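You operate a simulated robot arm through the tools that you are given. There is no shell and no other tool. Be economical: measure what you need, move in short steps, check, and stop when the job is done.

The job below is to be done with a simulated robot arm. You get a single attempt, and the scene is never put back.

Task
Put things in order on the top of the folding mat. At the end: the beige felt pad stands on top of the green frozen pack (marked "PEAS"); the blue insert stands where the yellow cup stood; the pink stick stands where the beige felt pad stood; the yellow cup from the top of the folding mat stands where the pink stick stood; whatever was shut is shut again. Leave all else as you found it, and nothing knocked over.
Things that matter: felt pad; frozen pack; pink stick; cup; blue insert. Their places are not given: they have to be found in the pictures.

Only the result counts: the job must be done as asked and must still hold three seconds after the hand-in. Knocking over, shifting, dropping, spilling or breaking anything else fails it.

Robot
A 6-joint arm with a two-finger parallel gripper, fixed in place. Base frame: the origin is at the foot of the arm, x ahead of it, y to its left, z up; the work surface is at about z = 903. Readings come in mm, rad, newtons and seconds.
With the tool pointing down near the work surface it reaches from about 240 to 640 mm from the base axis. Its first joint turns from -1.152 to 1.152 rad. Payload 2.7 kg.
Tool frame: the origin (TCP) lies between the finger pads and is the grasp point; the fingertips stand 23 mm ahead of it; z points along the fingers, y is the line along which they close. The gripper opens to 94 mm. The fingers are 38 mm wide and 10 mm thick; the gripper's body (54 by 96 mm) begins 39 mm behind the TCP.
Orientation is that of the tool frame in the base frame, as a unit quaternion [w, x, y, z]. With the fingers straight down and closing along the base's y, the tool's x points along the base's -x, its y along +y and its z along -z.

Tools
- The arm moves only by the tool apply_moves. Its argument "moves" is a list of rows, each an object of numbers (a shift or turn left out is 0, a gripper value left out holds the last): "claw": the finger opening in cm, from 0 to 9.4; "x", "y", "z": the shift along the tool's x, y, z in cm; "ax", "ay", "az": the turn, a rotation vector about the tool's x, y, z in rad. In form: [{"claw": .., "x": .., "y": .., "z": .., "ax": .., "ay": .., "az": ..}, ...]. A call has 1 to 10 rows; each row shifts and turns the commanded pose from where the row before left it, along the tool's axes as they then stand. Each row takes 0.2 s and may step no farther than 50 mm and 0.15 rad from the row before; otherwise, or with a gripper value out of range, the whole call is refused. A pose out of reach is approached as far as the arm can. The call stops where the force on the tool passes 40 N (or 10 N more than at its start, if that is more) or the arm is blocked; 0.2 s more then pass. The fingers move at their own pace (about 45 mm/s each) and stop on an object; they squeeze with about 27 N. The grip force told is the motor's: it shows also when the fingers shut on nothing. Time passes only in rows, and 0.2 s behind the last, so rows that do not move let the fingers close. The reply holds the time, the measured pose of the TCP, the force on the tool along the base axes, the opening and the grip force, in the units named above and with some noise.
- Cameras (640 x 400 px; columns grow to the right, rows downward): "scene" is fixed at [61.8, -418.3, 1421.7]; the picture's right is [0.88, -0.48, 0.00], its down [-0.19, -0.36, -0.91] and it looks along [0.43, 0.80, -0.41] (base axes); focal length 360 px, centre (320, 200). "wrist" rides on the gripper at [-39, 0, -44] in the tool frame; the picture's right is [0.00, -1.00, 0.00], its down [0.97, 0.00, -0.24] and it looks along [0.24, 0.00, 0.97] (tool axes); focal length 218 px, centre (320, 200).
- camera(camera): a new picture of that camera. No time passes.
- probe_pixels(camera, pixels): for up to 12 pixels [column, row] of the newest picture of that camera ("zoom" is the newest enlarged one), the place [x, y, z] in the base frame of the surface seen there, good to about 2 mm. No time passes.
- close_up(camera, box): a new picture of the part [left, top, right, bottom] of that camera's present view, enlarged. No time passes.
- job_done(): hands the job in; it is judged then, once.

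Work in short steps. Measure before you move; look again where a grasp or a placing could have gone wrong, and mend it. You have 80 turns and 46 pictures in all, those below and enlarged ones among them. Open the gripper and draw the arm clear of the work before you hand the job in, unless the task says otherwise; then end with one line.

The tools are called as a command line: name --argument value ..., lists and objects as JSON in quotes. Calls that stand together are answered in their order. apply_moves: Moves the arm, as the interface text tells. Its arguments: {"type":"object","properties":{"moves":{"type":"array"}},"required":["moves"]} The other tools are called the same way: camera (camera) takes a picture; probe_pixels (camera, pixels) gives the place of the surface under pixels of a picture; close_up (camera, box) takes an enlarged picture of a part of a camera's view; job_done () hands the job in.

At the start:

```text
clock: 0.0
eef_pos: [414.0, 81.6, 1138.7]
tcp_rot: [0.0, 0.0, 1.0, 0.0]
force: [-0.1, 0.6, 0.0]
finger_gap: 94.0
grip_force: 0.0
```

scene: 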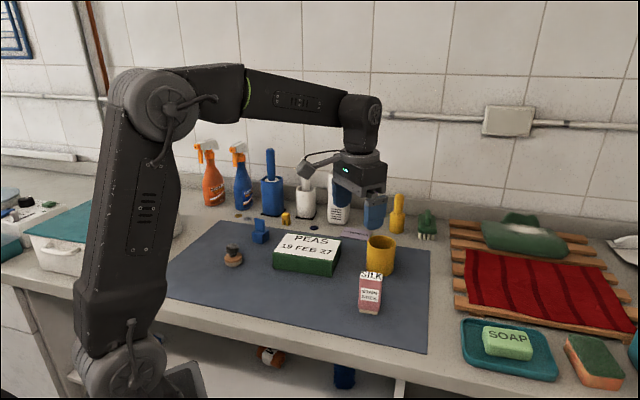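
wrist: 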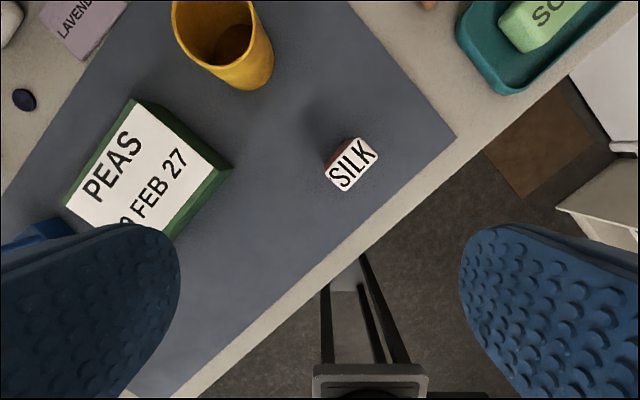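

The scene shows the mat with PEAS, cup, a SILK carton, a blue piece and a brown round thing; I take enlargements to identify them.

close_up --camera "scene" --box '[200, 200, 320, 275]'

close_up --camera "scene" --box '[310, 190, 460, 325]'

```text
5.33 times, centred on (260, 238) of scene
```

zoom: 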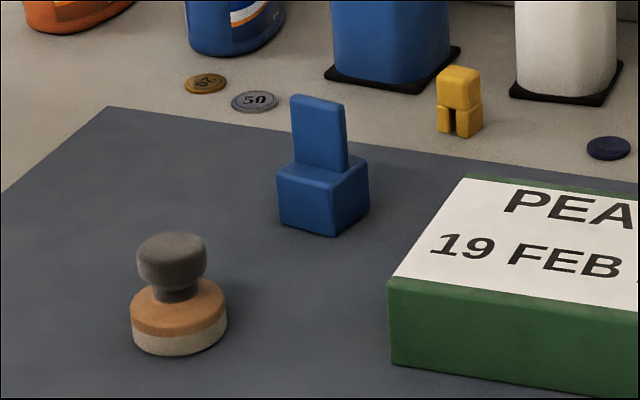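

```text
2.96 times, centred on (385, 258) of scene
```

zoom: 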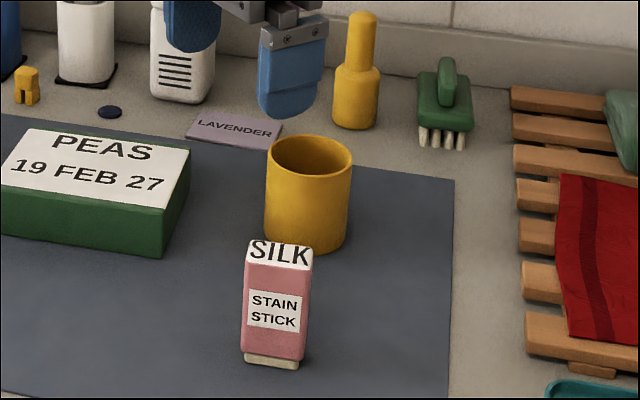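

Pink stick = the SILK stain stick, felt pad = knobbed pad, blue insert = chair-shaped block. I probe their surfaces in the scene and wrist pictures.

probe_pixels --camera "zoom" --pixels '[[268, 160], [350, 160], [308, 180], [312, 136], [308, 245], [305, 160], [250, 250], [310, 253], [270, 360], [246, 350], [302, 355], [280, 246]]'

probe_pixels --camera "wrist" --pixels '[[326, 166], [347, 139], [377, 152], [338, 191], [352, 165], [131, 103], [231, 166], [66, 203], [172, 20], [222, 65], [250, 20], [225, 35]]'

close_up --camera "scene" --box '[200, 200, 360, 300]'

```text
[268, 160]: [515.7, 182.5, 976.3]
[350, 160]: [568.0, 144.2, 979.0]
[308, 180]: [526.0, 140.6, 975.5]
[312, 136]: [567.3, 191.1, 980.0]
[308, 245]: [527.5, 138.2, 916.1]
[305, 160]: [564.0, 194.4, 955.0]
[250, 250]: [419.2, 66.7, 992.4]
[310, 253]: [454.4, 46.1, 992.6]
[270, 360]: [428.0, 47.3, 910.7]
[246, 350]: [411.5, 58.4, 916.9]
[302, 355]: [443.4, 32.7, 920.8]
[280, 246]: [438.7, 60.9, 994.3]
```

```text
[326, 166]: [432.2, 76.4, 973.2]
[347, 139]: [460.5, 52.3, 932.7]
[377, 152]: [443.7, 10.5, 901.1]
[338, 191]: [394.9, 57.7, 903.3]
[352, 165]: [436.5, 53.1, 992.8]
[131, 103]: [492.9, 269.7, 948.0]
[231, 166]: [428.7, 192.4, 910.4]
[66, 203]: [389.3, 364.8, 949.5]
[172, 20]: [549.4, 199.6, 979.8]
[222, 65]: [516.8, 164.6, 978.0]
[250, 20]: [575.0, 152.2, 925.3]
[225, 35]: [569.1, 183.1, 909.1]
```

```text
4.00 times, centred on (280, 250) of scene
```

zoom: 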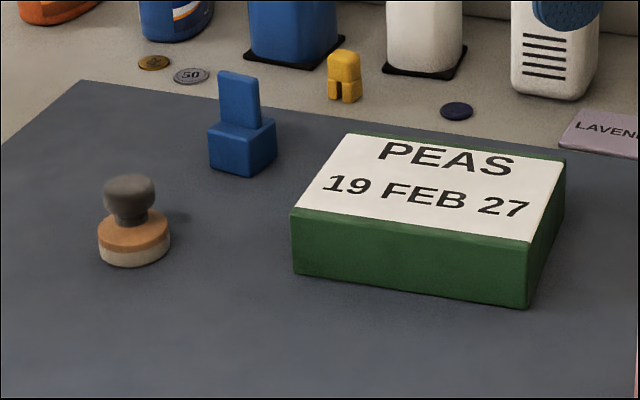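

Probing pad, insert and pack corners in the newest zoom.

probe_pixels --camera "zoom" --pixels '[[128, 183], [106, 195], [153, 195], [128, 220], [135, 262], [104, 245], [168, 240], [222, 72], [256, 79], [240, 115], [214, 132], [250, 145]]'

probe_pixels --camera "zoom" --pixels '[[272, 125], [212, 162], [250, 172], [272, 158], [297, 208], [528, 238], [562, 158], [352, 136], [296, 270], [525, 303], [430, 190], [130, 275]]'

```text
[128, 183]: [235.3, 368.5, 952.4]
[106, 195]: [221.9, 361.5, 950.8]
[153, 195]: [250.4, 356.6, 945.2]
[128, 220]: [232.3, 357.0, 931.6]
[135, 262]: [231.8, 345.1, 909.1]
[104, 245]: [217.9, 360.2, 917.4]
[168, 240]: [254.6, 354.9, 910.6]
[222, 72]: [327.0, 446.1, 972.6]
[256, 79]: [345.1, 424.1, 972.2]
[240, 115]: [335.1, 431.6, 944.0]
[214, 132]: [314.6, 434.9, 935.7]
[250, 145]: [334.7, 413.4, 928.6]
```

```text
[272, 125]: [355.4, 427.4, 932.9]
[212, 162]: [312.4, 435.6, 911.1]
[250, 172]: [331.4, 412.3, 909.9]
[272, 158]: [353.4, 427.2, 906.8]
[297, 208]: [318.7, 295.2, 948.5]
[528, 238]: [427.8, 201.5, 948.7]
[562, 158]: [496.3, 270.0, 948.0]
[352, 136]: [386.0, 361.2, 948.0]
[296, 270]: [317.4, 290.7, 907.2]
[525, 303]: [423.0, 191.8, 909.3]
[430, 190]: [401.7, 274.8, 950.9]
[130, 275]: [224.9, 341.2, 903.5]
```

Pad centre ≈ (236, 364), pack top centre ≈ (407, 282, 949), insert ≈ (333, 431), cup ≈ (547, 167), stick ≈ (437, 53). I move over the pad at height to look down on it.

apply_moves --moves '[{"x": 2.54, "y": 4.03}, {"x": 2.54, "y": 4.03}, {"x": 2.54, "y": 4.03}, {"x": 2.54, "y": 4.03}, {"x": 2.54, "y": 4.03}, {"x": 2.54, "y": 4.03}, {"x": 2.54, "y": 4.03}, {}]'

camera --camera "wrist"

```text
clock: 1.8
eef_pos: [236.6, 365.0, 1137.3]
tcp_rot: [0.0, 0.001, 1.0, -0.001]
force: [-0.1, 0.7, -0.2]
finger_gap: 93.9
grip_force: 0.1
```

```text
40 pictures are left
```

wrist: 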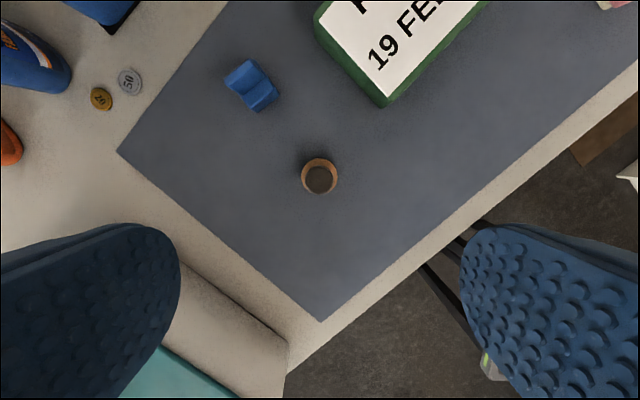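

The pad shows at about (319, 176) and the insert at (252, 87). I probe them and the bin nearby.

probe_pixels --camera "wrist" --pixels '[[320, 160], [302, 172], [338, 172], [320, 180], [225, 80], [249, 62], [279, 97], [257, 110], [235, 75], [262, 92], [220, 270], [180, 370]]'

close_up --camera "wrist" --box '[210, 50, 370, 210]'

```text
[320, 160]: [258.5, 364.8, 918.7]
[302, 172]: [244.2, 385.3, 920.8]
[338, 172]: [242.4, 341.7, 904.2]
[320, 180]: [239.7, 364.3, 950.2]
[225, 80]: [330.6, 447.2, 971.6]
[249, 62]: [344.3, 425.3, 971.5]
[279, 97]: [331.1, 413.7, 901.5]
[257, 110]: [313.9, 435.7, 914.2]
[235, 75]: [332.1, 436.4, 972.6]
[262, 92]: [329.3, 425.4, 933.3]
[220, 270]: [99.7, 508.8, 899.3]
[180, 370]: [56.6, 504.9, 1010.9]
```

```text
2.50 times, centred on (290, 130) of wrist
```

zoom: 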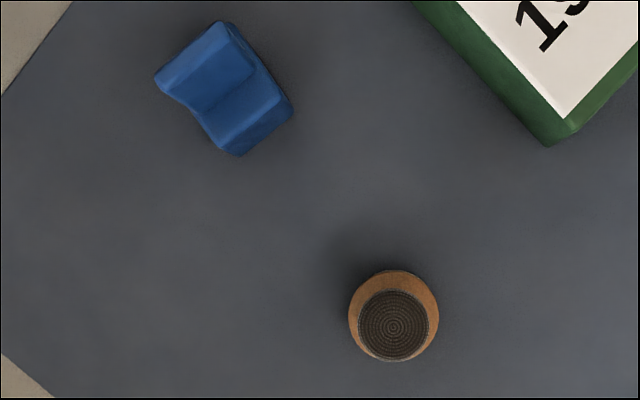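

Pad centre is (237, 364), base diameter ≈ 43. I descend to TCP z ≈ 931 and close on its base disc.

apply_moves --moves '[{"z": 4.5, "y": -0.1}, {"z": 4.5}, {"z": 4.5}, {"z": 4.0}, {"z": 2.0}, {"z": 1.1}, {}]'

camera --camera "wrist"

```text
clock: 3.4
eef_pos: [235.3, 362.7, 931.6]
tcp_rot: [0.0, -0.001, 1.0, 0.0]
force: [-0.2, -0.8, 0.7]
finger_gap: 94.1
grip_force: 0.0
```

```text
38 pictures are left
```

wrist: 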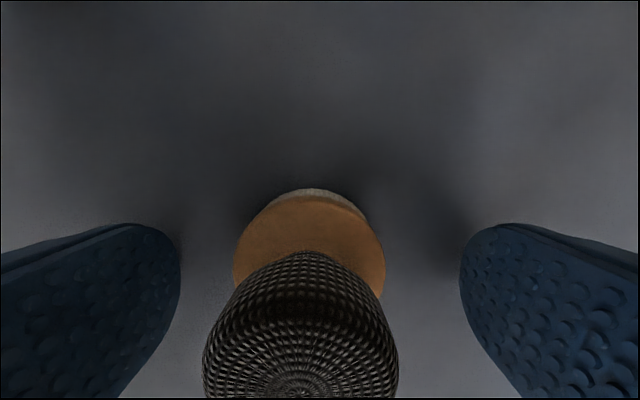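

The pad sits between the fingers, slightly to the left (centre col ≈ 305). I shift slightly and close.

apply_moves --moves '[{"y": 0.2, "x": -0.1}, {"claw": 3.0}, {}, {}, {}, {}]'

```text
clock: 4.8
eef_pos: [237.1, 364.5, 932.3]
tcp_rot: [0.0, 0.001, 1.0, 0.001]
force: [0.0, 1.5, 0.9]
finger_gap: 42.6
grip_force: 27.2
```

Held firmly at 42.6 mm. I lift and carry it over the pack centre (407, 282).

apply_moves --moves '[{"z": -4}, {"z": -4.5}, {"x": -4.25, "y": -2.05}, {"x": -4.25, "y": -2.05}, {"x": -4.25, "y": -2.05}, {"x": -4.25, "y": -2.05}, {}]'

close_up --camera "scene" --box '[220, 170, 380, 290]'

```text
clock: 6.4
eef_pos: [406.1, 282.3, 1018.6]
tcp_rot: [0.001, -0.001, 1.0, 0.0]
force: [0.4, 0.8, -1.1]
finger_gap: 42.6
grip_force: 26.5
```

```text
3.33 times, centred on (300, 230) of scene
```

zoom: 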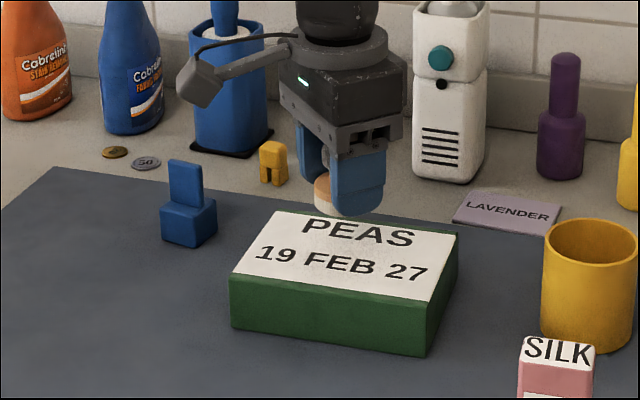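

The pad hangs over the pack centre. I lower about 3.8 cm, in steps, watching the force.

apply_moves --moves '[{"z": 2.5}, {"z": 0.8}, {"z": 0.4}, {}]'

```text
clock: 7.4
eef_pos: [408.1, 283.0, 980.3]
tcp_rot: [0.0, 0.001, 1.0, 0.001]
force: [-0.9, 0.2, -0.5]
finger_gap: 42.7
grip_force: 26.8
```

No contact yet at 980.3; I creep down.

apply_moves --moves '[{"z": 0.1}, {"z": 0.1}, {}]'

```text
clock: 8.2
eef_pos: [406.3, 284.0, 979.1]
tcp_rot: [-0.001, 0.0, 1.0, 0.0]
force: [-0.7, 0.3, -0.3]
finger_gap: 42.3
grip_force: 27.1
```

Still no contact force; another small step.

apply_moves --moves '[{"z": 0.1}, {"z": 0.1}, {}]'

close_up --camera "scene" --box '[270, 205, 350, 265]'

```text
clock: 9.0
eef_pos: [408.0, 282.8, 976.6]
tcp_rot: [0.001, 0.0, 1.0, 0.0]
force: [-0.9, -0.9, 5.2]
finger_gap: 42.5
grip_force: 26.7
```

```text
6.67 times, centred on (310, 235) of scene
```

zoom: 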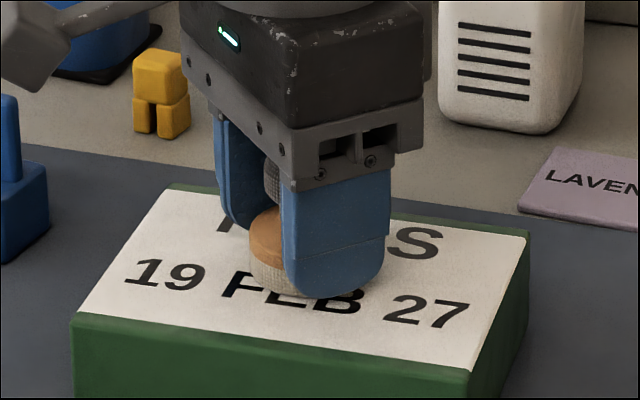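

Contact at 5 N. I open and lift straight up.

apply_moves --moves '[{"claw": 7.5}, {}, {}, {"z": -2}, {"z": -4.5}, {"z": -4.5}, {"claw": 9.4, "z": -3}]'

close_up --camera "scene" --box '[220, 170, 380, 290]'

```text
clock: 10.6
eef_pos: [409.7, 284.0, 1117.4]
tcp_rot: [0.001, 0.0, 1.0, 0.0]
force: [-0.6, 0.4, 0.1]
finger_gap: 94.3
grip_force: 0.1
```

```text
3.33 times, centred on (300, 230) of scene
```

zoom: 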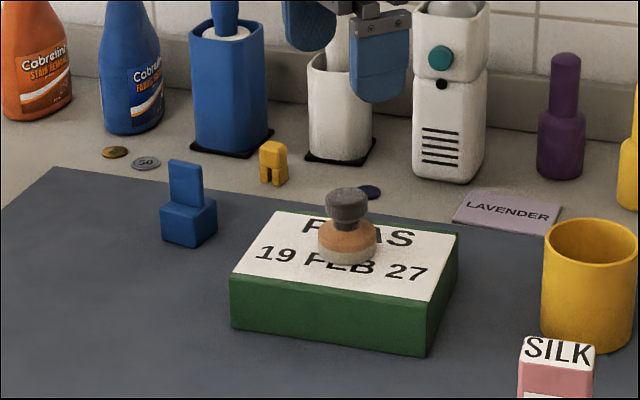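

The pad stands on the pack. Next I go above the stick (437, 53).

apply_moves --moves '[{"x": -0.56, "y": -4.62}, {"x": -0.56, "y": -4.62}, {"x": -0.56, "y": -4.62}, {"x": -0.56, "y": -4.62}, {"x": -0.56, "y": -4.62}, {}]'

camera --camera "wrist"

close_up --camera "wrist" --box '[240, 120, 400, 220]'

```text
clock: 12.0
eef_pos: [435.4, 52.7, 1116.3]
tcp_rot: [0.0, 0.001, 1.0, 0.001]
force: [0.2, 0.6, 0.1]
finger_gap: 93.9
grip_force: 0.1
```

```text
34 pictures are left
```

wrist: 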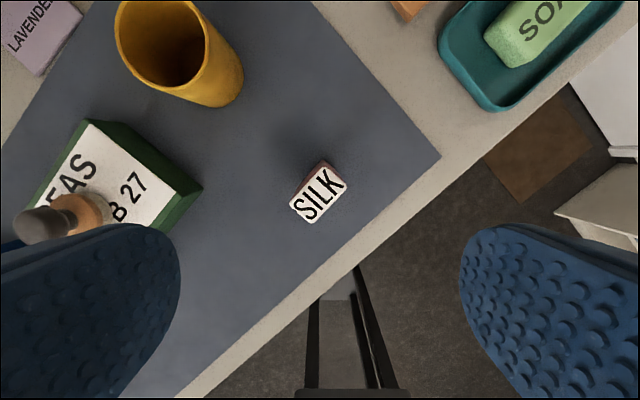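

```text
4.00 times, centred on (320, 170) of wrist
```

zoom: 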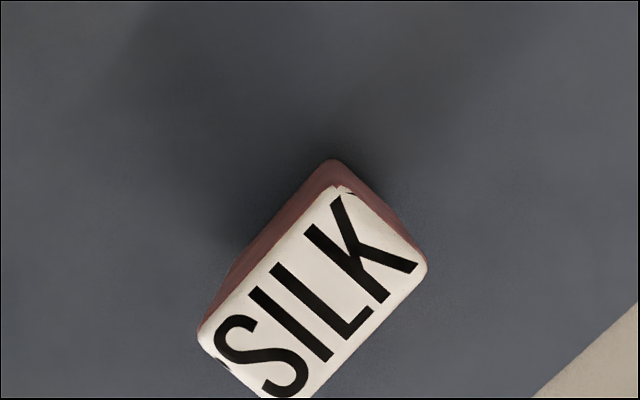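

The stick is a rotated rectangle, its long side running from (290, 204) to (324, 166). I probe its top corners for centre and yaw.

probe_pixels --camera "wrist" --pixels '[[325, 168], [345, 186], [316, 221], [292, 204], [318, 194], [322, 163]]'

probe_pixels --camera "zoom" --pixels '[[205, 332], [330, 195], [345, 195], [420, 262]]'

```text
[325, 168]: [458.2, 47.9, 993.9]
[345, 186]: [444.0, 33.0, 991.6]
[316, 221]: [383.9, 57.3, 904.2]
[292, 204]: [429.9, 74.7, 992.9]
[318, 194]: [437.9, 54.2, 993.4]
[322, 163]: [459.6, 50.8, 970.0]
```

```text
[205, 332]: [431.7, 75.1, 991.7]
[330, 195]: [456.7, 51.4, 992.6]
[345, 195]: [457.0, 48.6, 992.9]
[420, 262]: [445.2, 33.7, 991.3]
```

Stick centre ≈ (437.5, 54), about 39×21 mm, short side along ≈ 48°. I turn the tool by 0.73 rad about its z so it closes along the short side, then descend partly and look.

apply_moves --moves '[{"az": 0.147}, {"az": 0.147}, {"az": 0.147}, {"az": 0.147}, {"az": 0.145, "y": 0.32}, {"z": 4.5}, {"z": 2.0}, {}]'

camera --camera "wrist"

```text
clock: 13.8
eef_pos: [438.7, 53.6, 1050.6]
tcp_rot: [-0.001, 0.358, 0.934, 0.0]
force: [-0.9, 0.2, 0.7]
finger_gap: 94.2
grip_force: 0.0
```

```text
32 pictures are left
```

wrist: 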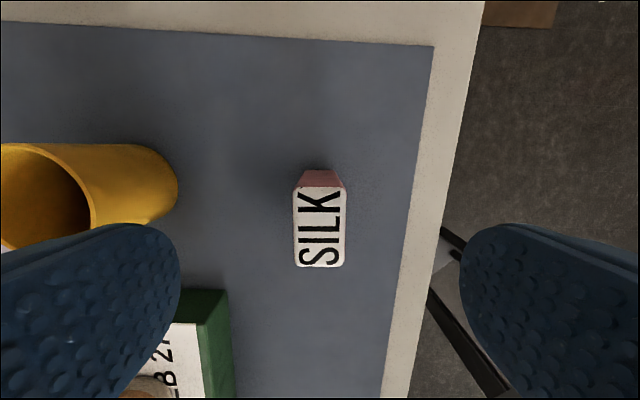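

The stick is aligned and centred (col 320, row 228 as predicted). I descend to z ≈ 962 and close.

apply_moves --moves '[{"z": 4.0}, {"z": 3.5}, {"z": 1.4}, {"claw": 1.0}, {}, {}, {}, {}, {}]'

```text
clock: 15.8
eef_pos: [437.3, 54.7, 961.3]
tcp_rot: [0.0, 0.359, 0.933, 0.0]
force: [-1.0, 0.4, 0.1]
finger_gap: 26.4
grip_force: 26.7
```

Gripped at 26.4 mm. I lift 9 cm and carry it towards the pad's old place (237, 364).

apply_moves --moves '[{"z": -4.5}, {"z": -4.5}, {"x": 4.45, "y": 1.2}, {"x": 4.45, "y": 1.2}, {"x": 4.45, "y": 1.2}, {"x": 4.45, "y": 1.2}, {"x": 4.45, "y": 1.2}, {"x": 4.45, "y": 1.2}, {"x": 4.45, "y": 1.2}, {"x": 4.45, "y": 1.2}]'

camera --camera "scene"

```text
clock: 18.0
eef_pos: [234.7, 365.9, 1053.5]
tcp_rot: [-0.001, 0.359, 0.933, 0.0]
force: [-0.1, -0.1, -0.1]
finger_gap: 26.5
grip_force: 27.1
```

```text
31 pictures are left
```

scene: 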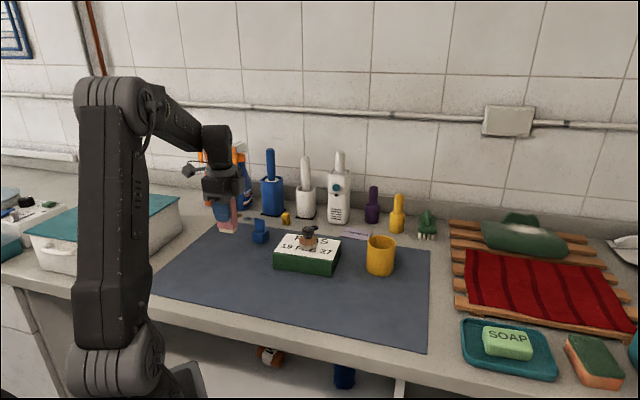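

Over the old pad place. I lower to about 2 mm above the grasp height, then check.

apply_moves --moves '[{"z": 4.0}, {"z": 3.5}, {"z": 1.2}, {"z": 0.2}, {}]'

close_up --camera "scene" --box '[180, 190, 280, 280]'

```text
clock: 19.2
eef_pos: [236.2, 365.4, 965.2]
tcp_rot: [0.0, 0.359, 0.933, 0.0]
force: [-0.4, 0.1, -1.1]
finger_gap: 26.7
grip_force: 27.0
```

```text
4.44 times, centred on (230, 235) of scene
```

zoom: 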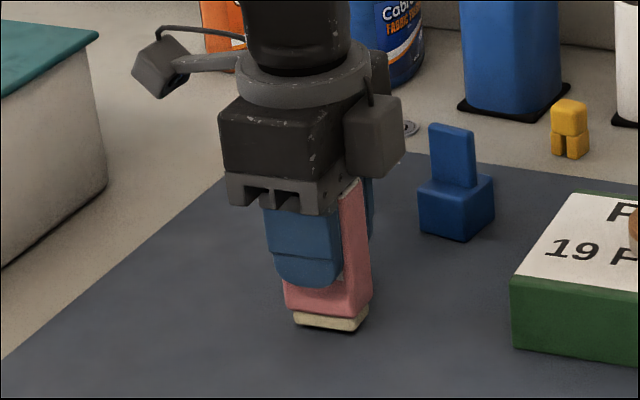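

Just above the mat; I creep down to contact.

apply_moves --moves '[{"z": 0.1}, {"z": 0.1}, {}]'

```text
clock: 20.0
eef_pos: [236.2, 365.0, 962.7]
tcp_rot: [0.0, 0.358, 0.934, 0.001]
force: [-0.4, 0.4, -1.8]
finger_gap: 26.4
grip_force: 27.6
```

apply_moves --moves '[{"z": 0.1}, {"z": 0.05}, {}]'

```text
clock: 20.8
eef_pos: [236.1, 365.3, 961.2]
tcp_rot: [0.0, 0.359, 0.933, 0.001]
force: [-0.9, -4.1, 10.1]
finger_gap: 26.8
grip_force: 27.2
```

Contact at 10 N. I open moderately and rise.

apply_moves --moves '[{"z": -0.05}, {"claw": 5.0}, {}, {}, {"z": -2.0}, {"z": -4.5}, {"z": -4.5}, {"claw": 9.4, "z": -1.0}, {}]'

close_up --camera "scene" --box '[180, 190, 280, 280]'

camera --camera "wrist"

```text
clock: 22.8
eef_pos: [235.0, 364.0, 1081.4]
tcp_rot: [0.0, 0.358, 0.934, 0.0]
force: [0.0, -0.5, -0.4]
finger_gap: 94.1
grip_force: 0.0
```

```text
4.44 times, centred on (230, 235) of scene
```

zoom: 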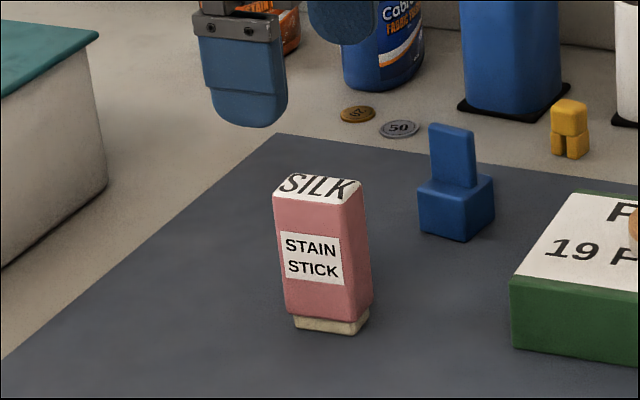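

```text
28 pictures are left
```

wrist: 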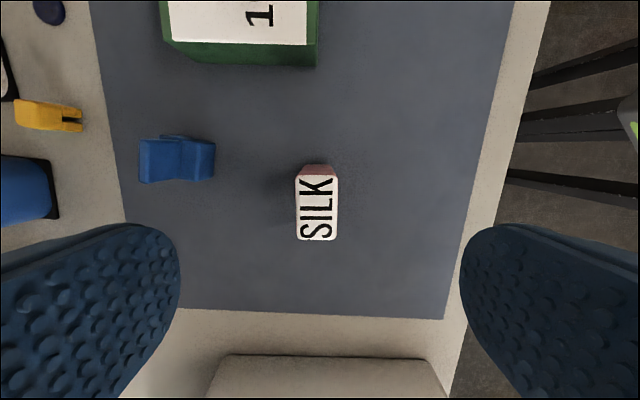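

Stick stands upright at the old pad place. I now move over the cup (547, 167).

apply_moves --moves '[{"x": -4.53, "y": 0.77, "z": -0.5}, {"x": -4.53, "y": 0.77, "z": -0.5}, {"x": -4.53, "y": 0.77, "z": -0.5}, {"x": -4.53, "y": 0.77, "z": -0.5}, {"x": -4.53, "y": 0.77}, {"x": -4.53, "y": 0.77}, {"x": -4.53, "y": 0.77}, {"x": -4.53, "y": 0.77}, {}]'

camera --camera "wrist"

camera --camera "scene"

```text
clock: 24.8
eef_pos: [545.9, 166.9, 1099.4]
tcp_rot: [0.0, 0.358, 0.934, 0.0]
force: [-0.5, -0.1, -0.5]
finger_gap: 94.1
grip_force: 0.1
```

```text
27 pictures are left
```

wrist: 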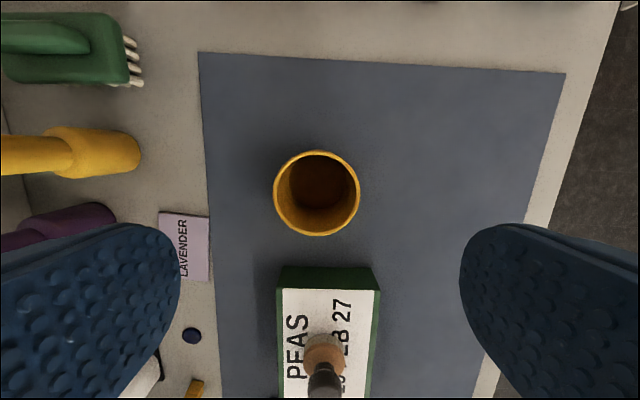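

```text
26 pictures are left
```

scene: 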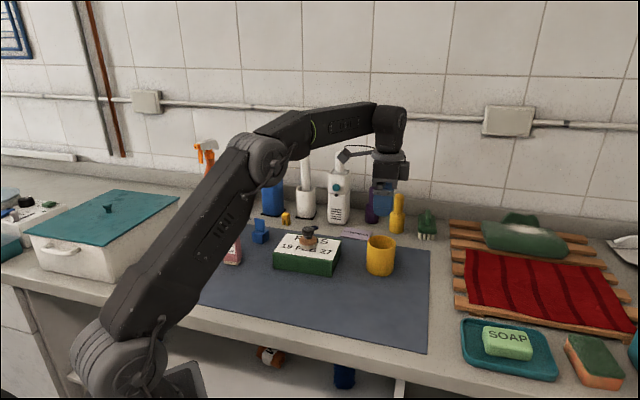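

Rim centre is at about (316, 193). I probe the rim edges and the neighbouring bottles.

probe_pixels --camera "wrist" --pixels '[[276, 193], [358, 193], [317, 153], [317, 234], [318, 190], [140, 152], [112, 215], [183, 215], [208, 280], [75, 155], [300, 272], [365, 272]]'

```text
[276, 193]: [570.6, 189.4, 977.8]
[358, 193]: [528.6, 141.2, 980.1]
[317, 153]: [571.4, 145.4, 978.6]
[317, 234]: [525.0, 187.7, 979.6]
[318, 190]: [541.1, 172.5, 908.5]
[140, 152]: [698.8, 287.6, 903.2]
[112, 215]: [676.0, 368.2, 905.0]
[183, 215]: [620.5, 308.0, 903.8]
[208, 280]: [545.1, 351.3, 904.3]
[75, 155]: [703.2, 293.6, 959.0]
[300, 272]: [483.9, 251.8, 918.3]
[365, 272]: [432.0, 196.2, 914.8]
```

Cup centre ≈ (549.5, 166), diameter ≈ 65. I correct slightly and descend partway (tips above the rim), then look.

apply_moves --moves '[{"x": -0.25, "y": 0.15}, {"z": 4.5}, {"z": 3.5}, {}]'

camera --camera "wrist"

```text
clock: 25.8
eef_pos: [548.6, 165.3, 1020.3]
tcp_rot: [0.0, 0.359, 0.933, 0.0]
force: [0.2, 0.0, -0.6]
finger_gap: 94.1
grip_force: 0.0
```

```text
25 pictures are left
```

wrist: 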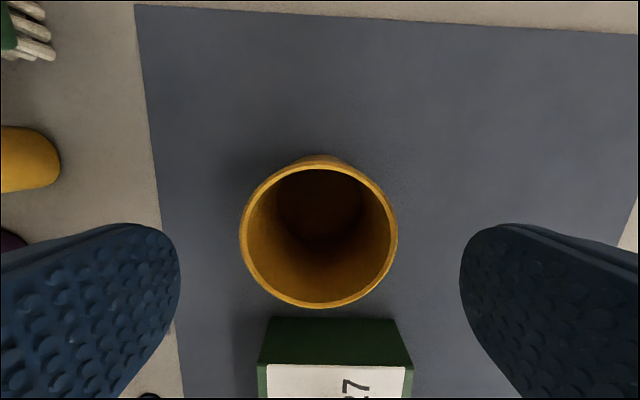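

The cup is centred between the fingers (centre (318, 237)). I descend to z ≈ 956 and close.

apply_moves --moves '[{"x": -0.1, "z": 3.5}, {"z": 2.9}, {"claw": 5.5}, {}, {}, {}]'

```text
clock: 27.2
eef_pos: [549.6, 168.1, 956.5]
tcp_rot: [0.0, 0.359, 0.933, 0.001]
force: [0.0, -0.1, 0.5]
finger_gap: 67.3
grip_force: 27.3
```

Gripped at 67 mm. I lift 5 cm and move to the stick's old place.

apply_moves --moves '[{"z": -2.5}, {"z": -2.5}, {"x": 0.22, "y": -3.97}, {"x": 0.22, "y": -3.97}, {"x": 0.22, "y": -3.97}, {"x": 0.21, "y": -3.96}, {}]'

close_up --camera "scene" --box '[300, 190, 460, 330]'

```text
clock: 28.8
eef_pos: [439.2, 54.3, 1007.8]
tcp_rot: [0.0, 0.359, 0.933, 0.0]
force: [-0.5, 0.4, -0.3]
finger_gap: 67.3
grip_force: 27.3
```

```text
2.86 times, centred on (380, 260) of scene
```

zoom: 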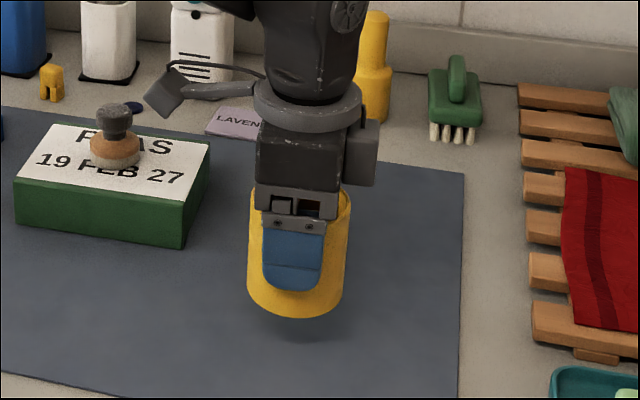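

The cup hangs upright over the place. I lower 4.8 cm and then creep.

apply_moves --moves '[{"z": 2.5}, {"z": 1.8}, {"z": 0.4}, {"z": 0.2}, {}]'

```text
clock: 30.0
eef_pos: [437.8, 53.9, 957.7]
tcp_rot: [0.0, 0.359, 0.933, 0.0]
force: [-1.1, 0.6, 0.5]
finger_gap: 67.2
grip_force: 26.6
```

apply_moves --moves '[{"z": 0.1}, {"z": 0.05}, {}]'

```text
clock: 30.8
eef_pos: [438.3, 53.9, 957.5]
tcp_rot: [0.0, 0.359, 0.933, 0.001]
force: [0.5, -1.1, 2.7]
finger_gap: 67.1
grip_force: 27.2
```

Light contact at 2.7 N; I open and lift.

apply_moves --moves '[{"claw": 9.4}, {}, {}, {"z": -2.5}, {"z": -4.5}, {"z": -4.5}, {"z": -3}, {}]'

camera --camera "wrist"

camera --camera "scene"

```text
clock: 32.6
eef_pos: [438.7, 54.3, 1102.3]
tcp_rot: [-0.001, 0.359, 0.933, 0.0]
force: [-1.2, 0.2, -0.4]
finger_gap: 93.9
grip_force: 0.0
```

```text
23 pictures are left
```

wrist: 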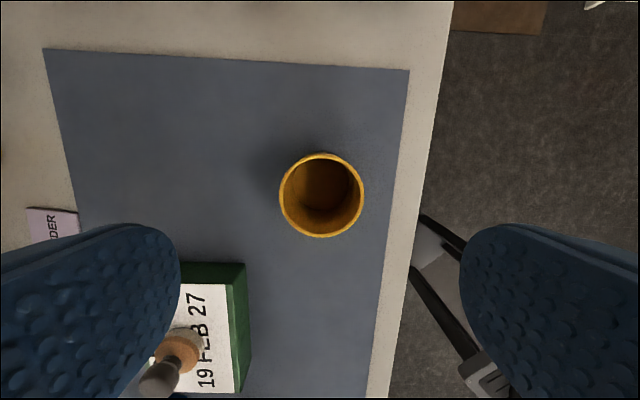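

```text
22 pictures are left
```

scene: 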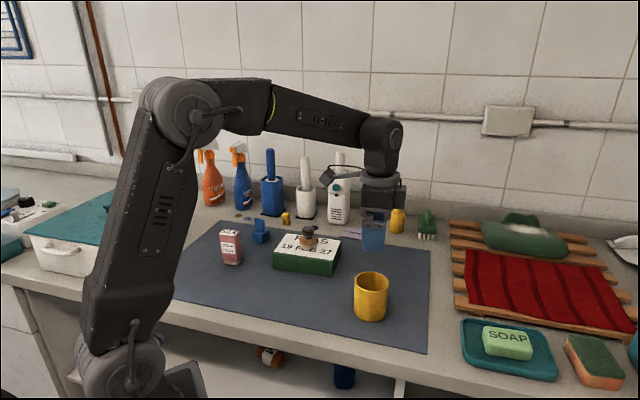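

The cup stands at the stick's old place. Now over the insert (334, 431).

apply_moves --moves '[{"x": 4.12, "y": 2.63}, {"x": 4.12, "y": 2.63}, {"x": 4.12, "y": 2.63}, {"x": 4.12, "y": 2.63}, {"x": 4.12, "y": 2.63}, {"x": 4.12, "y": 2.63}, {"x": 4.12, "y": 2.63}, {"x": 4.12, "y": 2.63}, {}]'

apply_moves --moves '[{"az": -0.1405}, {"az": -0.1405}, {"az": -0.1405}, {"az": -0.1405}, {"az": -0.1405}, {"az": -0.1405}, {"az": -0.1405}, {"az": -0.1405}, {"az": -0.1405}, {"az": -0.1405}]'

camera --camera "wrist"

camera --camera "scene"

```text
clock: 34.6
eef_pos: [334.6, 431.7, 1101.2]
tcp_rot: [0.0, 0.359, 0.933, 0.0]
force: [-0.2, 0.0, -0.5]
finger_gap: 94.1
grip_force: 0.1
```

```text
clock: 36.8
eef_pos: [333.6, 430.4, 1101.2]
tcp_rot: [-0.001, -0.332, 0.943, 0.001]
force: [0.9, 0.1, -0.1]
finger_gap: 93.9
grip_force: 0.1
```

```text
21 pictures are left
```

wrist: 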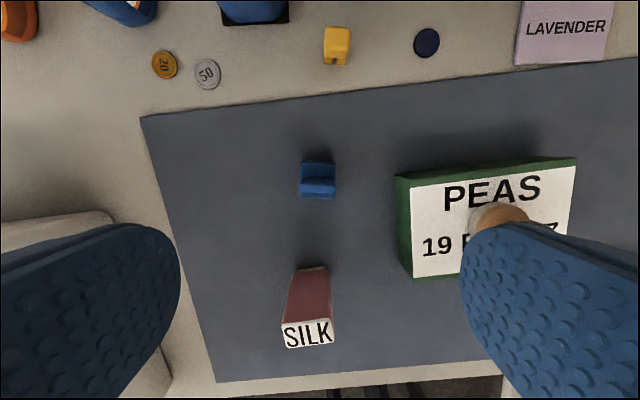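

```text
20 pictures are left
```

scene: 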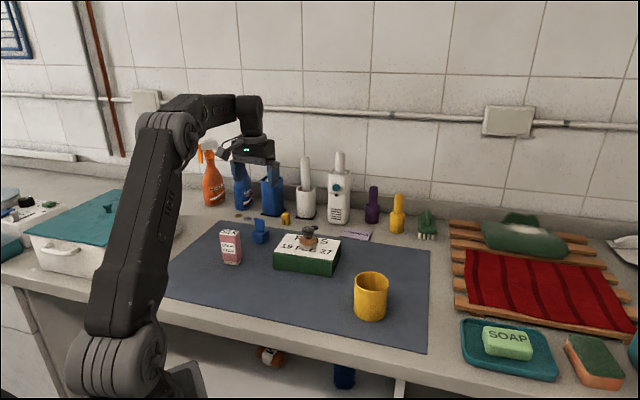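

The insert is aligned with the tool, at about (318, 180). I probe it and the tall neighbours.

close_up --camera "wrist" --box '[270, 140, 370, 220]'

probe_pixels --camera "wrist" --pixels '[[255, 22], [135, 22], [255, 12], [337, 62], [305, 163], [331, 163], [301, 196], [335, 196], [318, 186], [318, 164], [397, 178], [413, 278]]'

```text
5.00 times, centred on (320, 180) of wrist
```

zoom: 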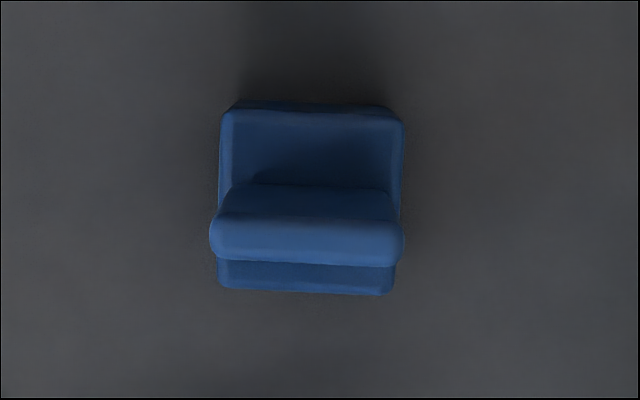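

```text
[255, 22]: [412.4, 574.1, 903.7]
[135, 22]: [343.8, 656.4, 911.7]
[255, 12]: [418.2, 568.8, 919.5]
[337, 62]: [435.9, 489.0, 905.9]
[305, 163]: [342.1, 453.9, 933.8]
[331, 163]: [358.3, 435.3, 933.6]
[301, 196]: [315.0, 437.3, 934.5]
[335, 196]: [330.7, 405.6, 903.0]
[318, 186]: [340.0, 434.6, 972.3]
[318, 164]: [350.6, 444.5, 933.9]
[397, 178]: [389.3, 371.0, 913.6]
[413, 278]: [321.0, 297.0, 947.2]
```

Insert centre ≈ (337.5, 436), block ≈ 36 mm wide, height to 972. Neighbours are well clear. I correct position and yaw slightly, descend partway and look.

apply_moves --moves '[{"x": -0.58, "y": 0.22, "az": 0.035, "claw": 7.5}, {"z": 4.5}, {"z": 4.5}, {}]'

camera --camera "wrist"

camera --camera "scene"

```text
clock: 37.8
eef_pos: [336.5, 437.6, 1009.0]
tcp_rot: [0.0, -0.314, 0.949, 0.0]
force: [-0.4, -0.1, -0.2]
finger_gap: 75.1
grip_force: 0.1
```

```text
18 pictures are left
```

wrist: 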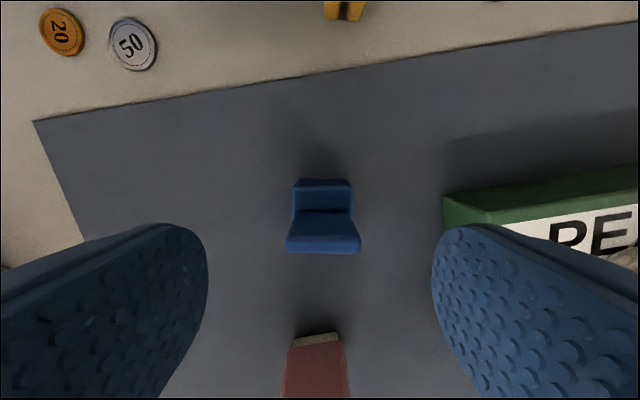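

```text
17 pictures are left
```

scene: 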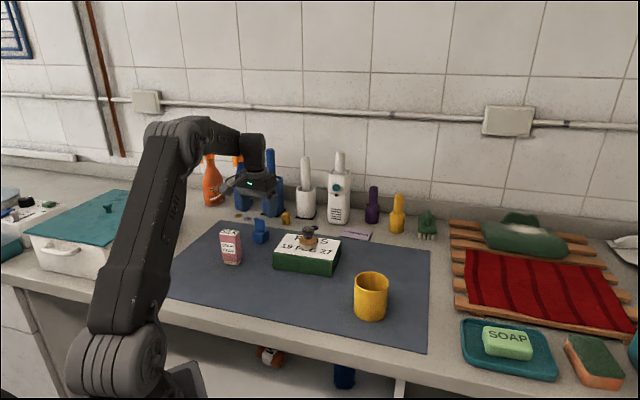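

Aligned and centred (col 322). I descend to z ≈ 940 and close.

apply_moves --moves '[{"z": 3.5}, {"z": 2.4}, {"z": 1.0}, {"claw": 2.0}, {}, {}, {}, {}]'

```text
clock: 39.6
eef_pos: [336.0, 437.2, 941.5]
tcp_rot: [0.001, -0.313, 0.95, 0.0]
force: [-0.6, 1.2, -0.3]
finger_gap: 35.1
grip_force: 27.0
```

Gripped at 35 mm. I lift 12 cm and carry it above the pad's height to the cup's old place (550, 166).

apply_moves --moves '[{"z": -4}, {"z": -4}, {"z": -4}, {"x": -0.137, "y": -4.9}, {"x": -0.137, "y": -4.9}, {"x": -0.137, "y": -4.9}, {"x": -0.137, "y": -4.9}, {"x": -0.137, "y": -4.9}, {"x": -0.137, "y": -4.9}, {"x": -0.137, "y": -4.9}]'

camera --camera "scene"

```text
clock: 41.8
eef_pos: [549.8, 167.9, 1062.6]
tcp_rot: [-0.001, -0.314, 0.95, 0.0]
force: [-0.4, -0.2, -0.5]
finger_gap: 35.1
grip_force: 26.6
```

```text
16 pictures are left
```

scene: 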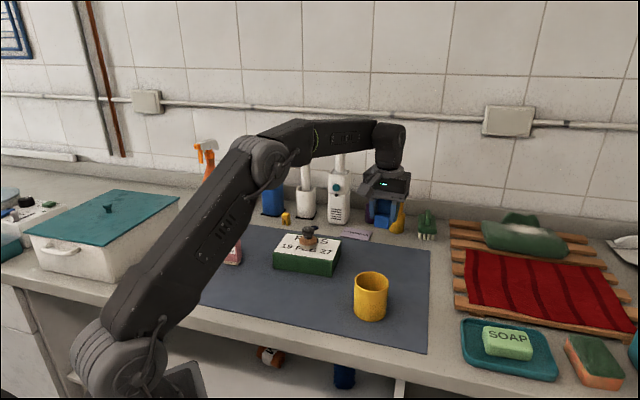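

Over the place. I lower 11.8 cm and then creep.

apply_moves --moves '[{"z": 4.5}, {"z": 4.5}, {"z": 2.0}, {"z": 0.6}, {"z": 0.2}, {}]'

close_up --camera "scene" --box '[320, 200, 430, 290]'

```text
clock: 43.2
eef_pos: [548.1, 168.9, 944.3]
tcp_rot: [0.0, -0.313, 0.95, 0.001]
force: [-0.2, 0.4, -0.9]
finger_gap: 34.9
grip_force: 27.1
```

```text
4.44 times, centred on (375, 245) of scene
```

zoom: 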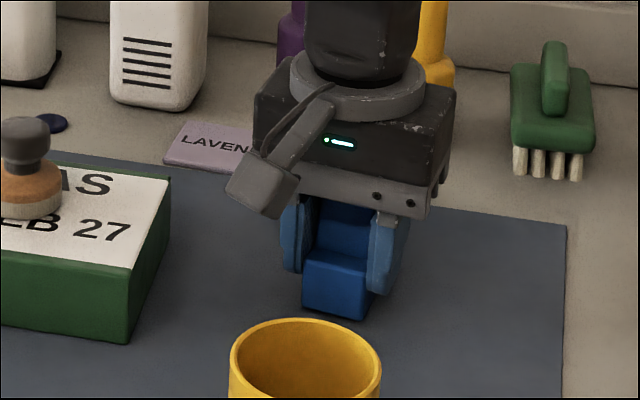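

Just above the mat, upright. I creep down to contact.

apply_moves --moves '[{"z": 0.1}, {"z": 0.1}, {"z": 0.05}, {}]'

```text
clock: 44.2
eef_pos: [549.5, 166.9, 942.4]
tcp_rot: [-0.001, -0.314, 0.95, 0.0]
force: [0.2, 0.6, -0.7]
finger_gap: 35.0
grip_force: 26.6
```

apply_moves --moves '[{"z": 0.1}, {"z": 0.05}, {}]'

```text
clock: 45.0
eef_pos: [548.4, 167.3, 942.0]
tcp_rot: [0.001, -0.313, 0.95, 0.0]
force: [-5.6, 0.7, 9.6]
finger_gap: 35.0
grip_force: 27.4
```

Contact at ~10 N. I open and lift away.

apply_moves --moves '[{"z": -0.05}, {"claw": 7.0}, {}, {}, {"z": -2.5}, {"z": -4.5}, {"z": -4.5}, {"z": -4.5}, {"z": -3.0}, {}]'

camera --camera "wrist"

camera --camera "scene"

```text
clock: 47.2
eef_pos: [548.3, 166.2, 1130.9]
tcp_rot: [0.0, -0.313, 0.95, 0.0]
force: [0.1, -0.2, -0.6]
finger_gap: 69.7
grip_force: 0.1
```

```text
14 pictures are left
```

wrist: 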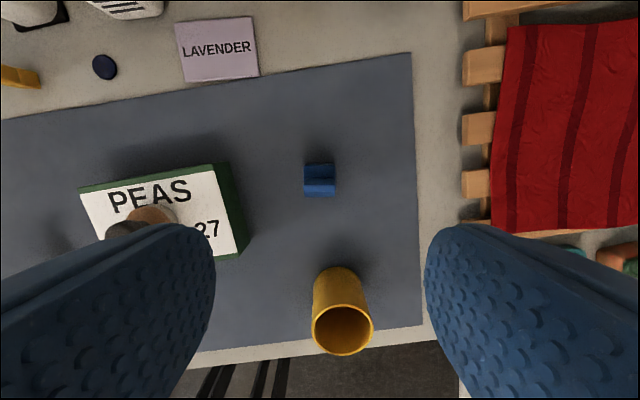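

```text
13 pictures are left
```

scene: 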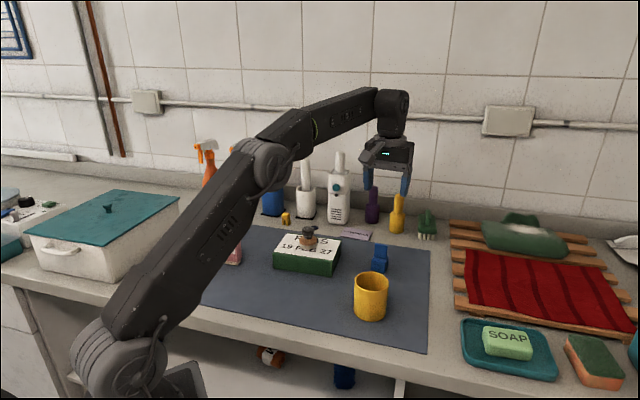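

All look right; I verify the insert and cup positions by probing.

probe_pixels --camera "wrist" --pixels '[[306, 166], [334, 165], [307, 194], [333, 194], [320, 180]]'

close_up --camera "scene" --box '[200, 210, 410, 330]'

```text
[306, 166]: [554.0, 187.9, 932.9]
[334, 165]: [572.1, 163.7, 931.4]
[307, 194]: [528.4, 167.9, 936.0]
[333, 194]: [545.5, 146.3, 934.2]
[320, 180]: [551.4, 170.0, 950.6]
```

```text
3.05 times, centred on (305, 270) of scene
```

zoom: 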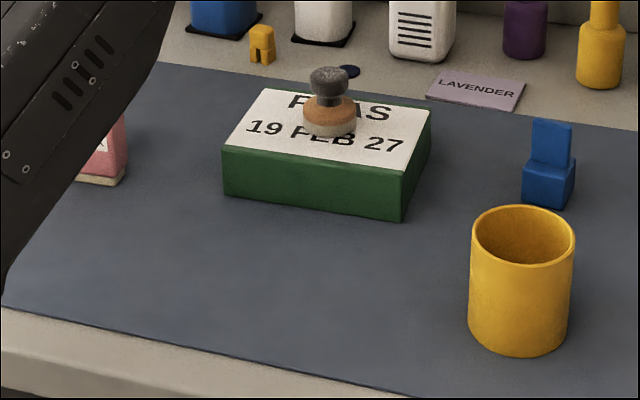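

Insert centre (550, 166.5) matches the cup's old place and everything stands. I open fully, draw the arm back a bit to be clear, and hand in.

apply_moves --moves '[{"claw": 9.4, "z": -3}, {"x": 3, "z": -1}, {"x": 3}, {}, {}]'

camera --camera "scene"

```text
clock: 48.4
eef_pos: [501.3, 131.3, 1169.2]
tcp_rot: [-0.001, -0.314, 0.949, 0.001]
force: [-0.7, 0.4, -0.3]
finger_gap: 93.9
grip_force: 0.1
```

```text
11 pictures are left
```

scene: 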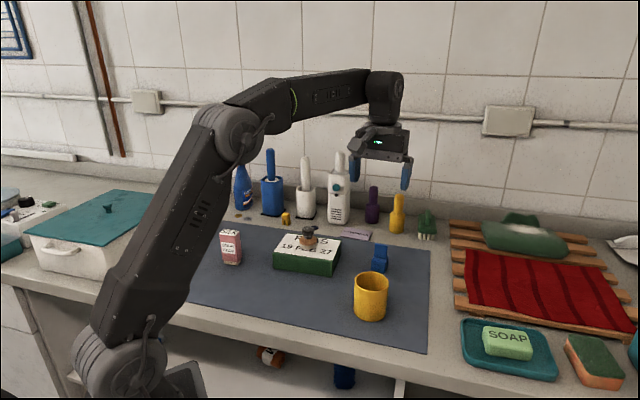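

All four things stand in their places and the arm is clear, so I hand in.

job_done

```text
The job is handed in.
```

I handed the job in with the felt pad on the PEAS pack, the pink stick where the pad stood, the yellow cup where the stick stood, and the blue insert where the cup stood. All four were upright in the last picture, nothing else looked disturbed, and nothing needed opening.
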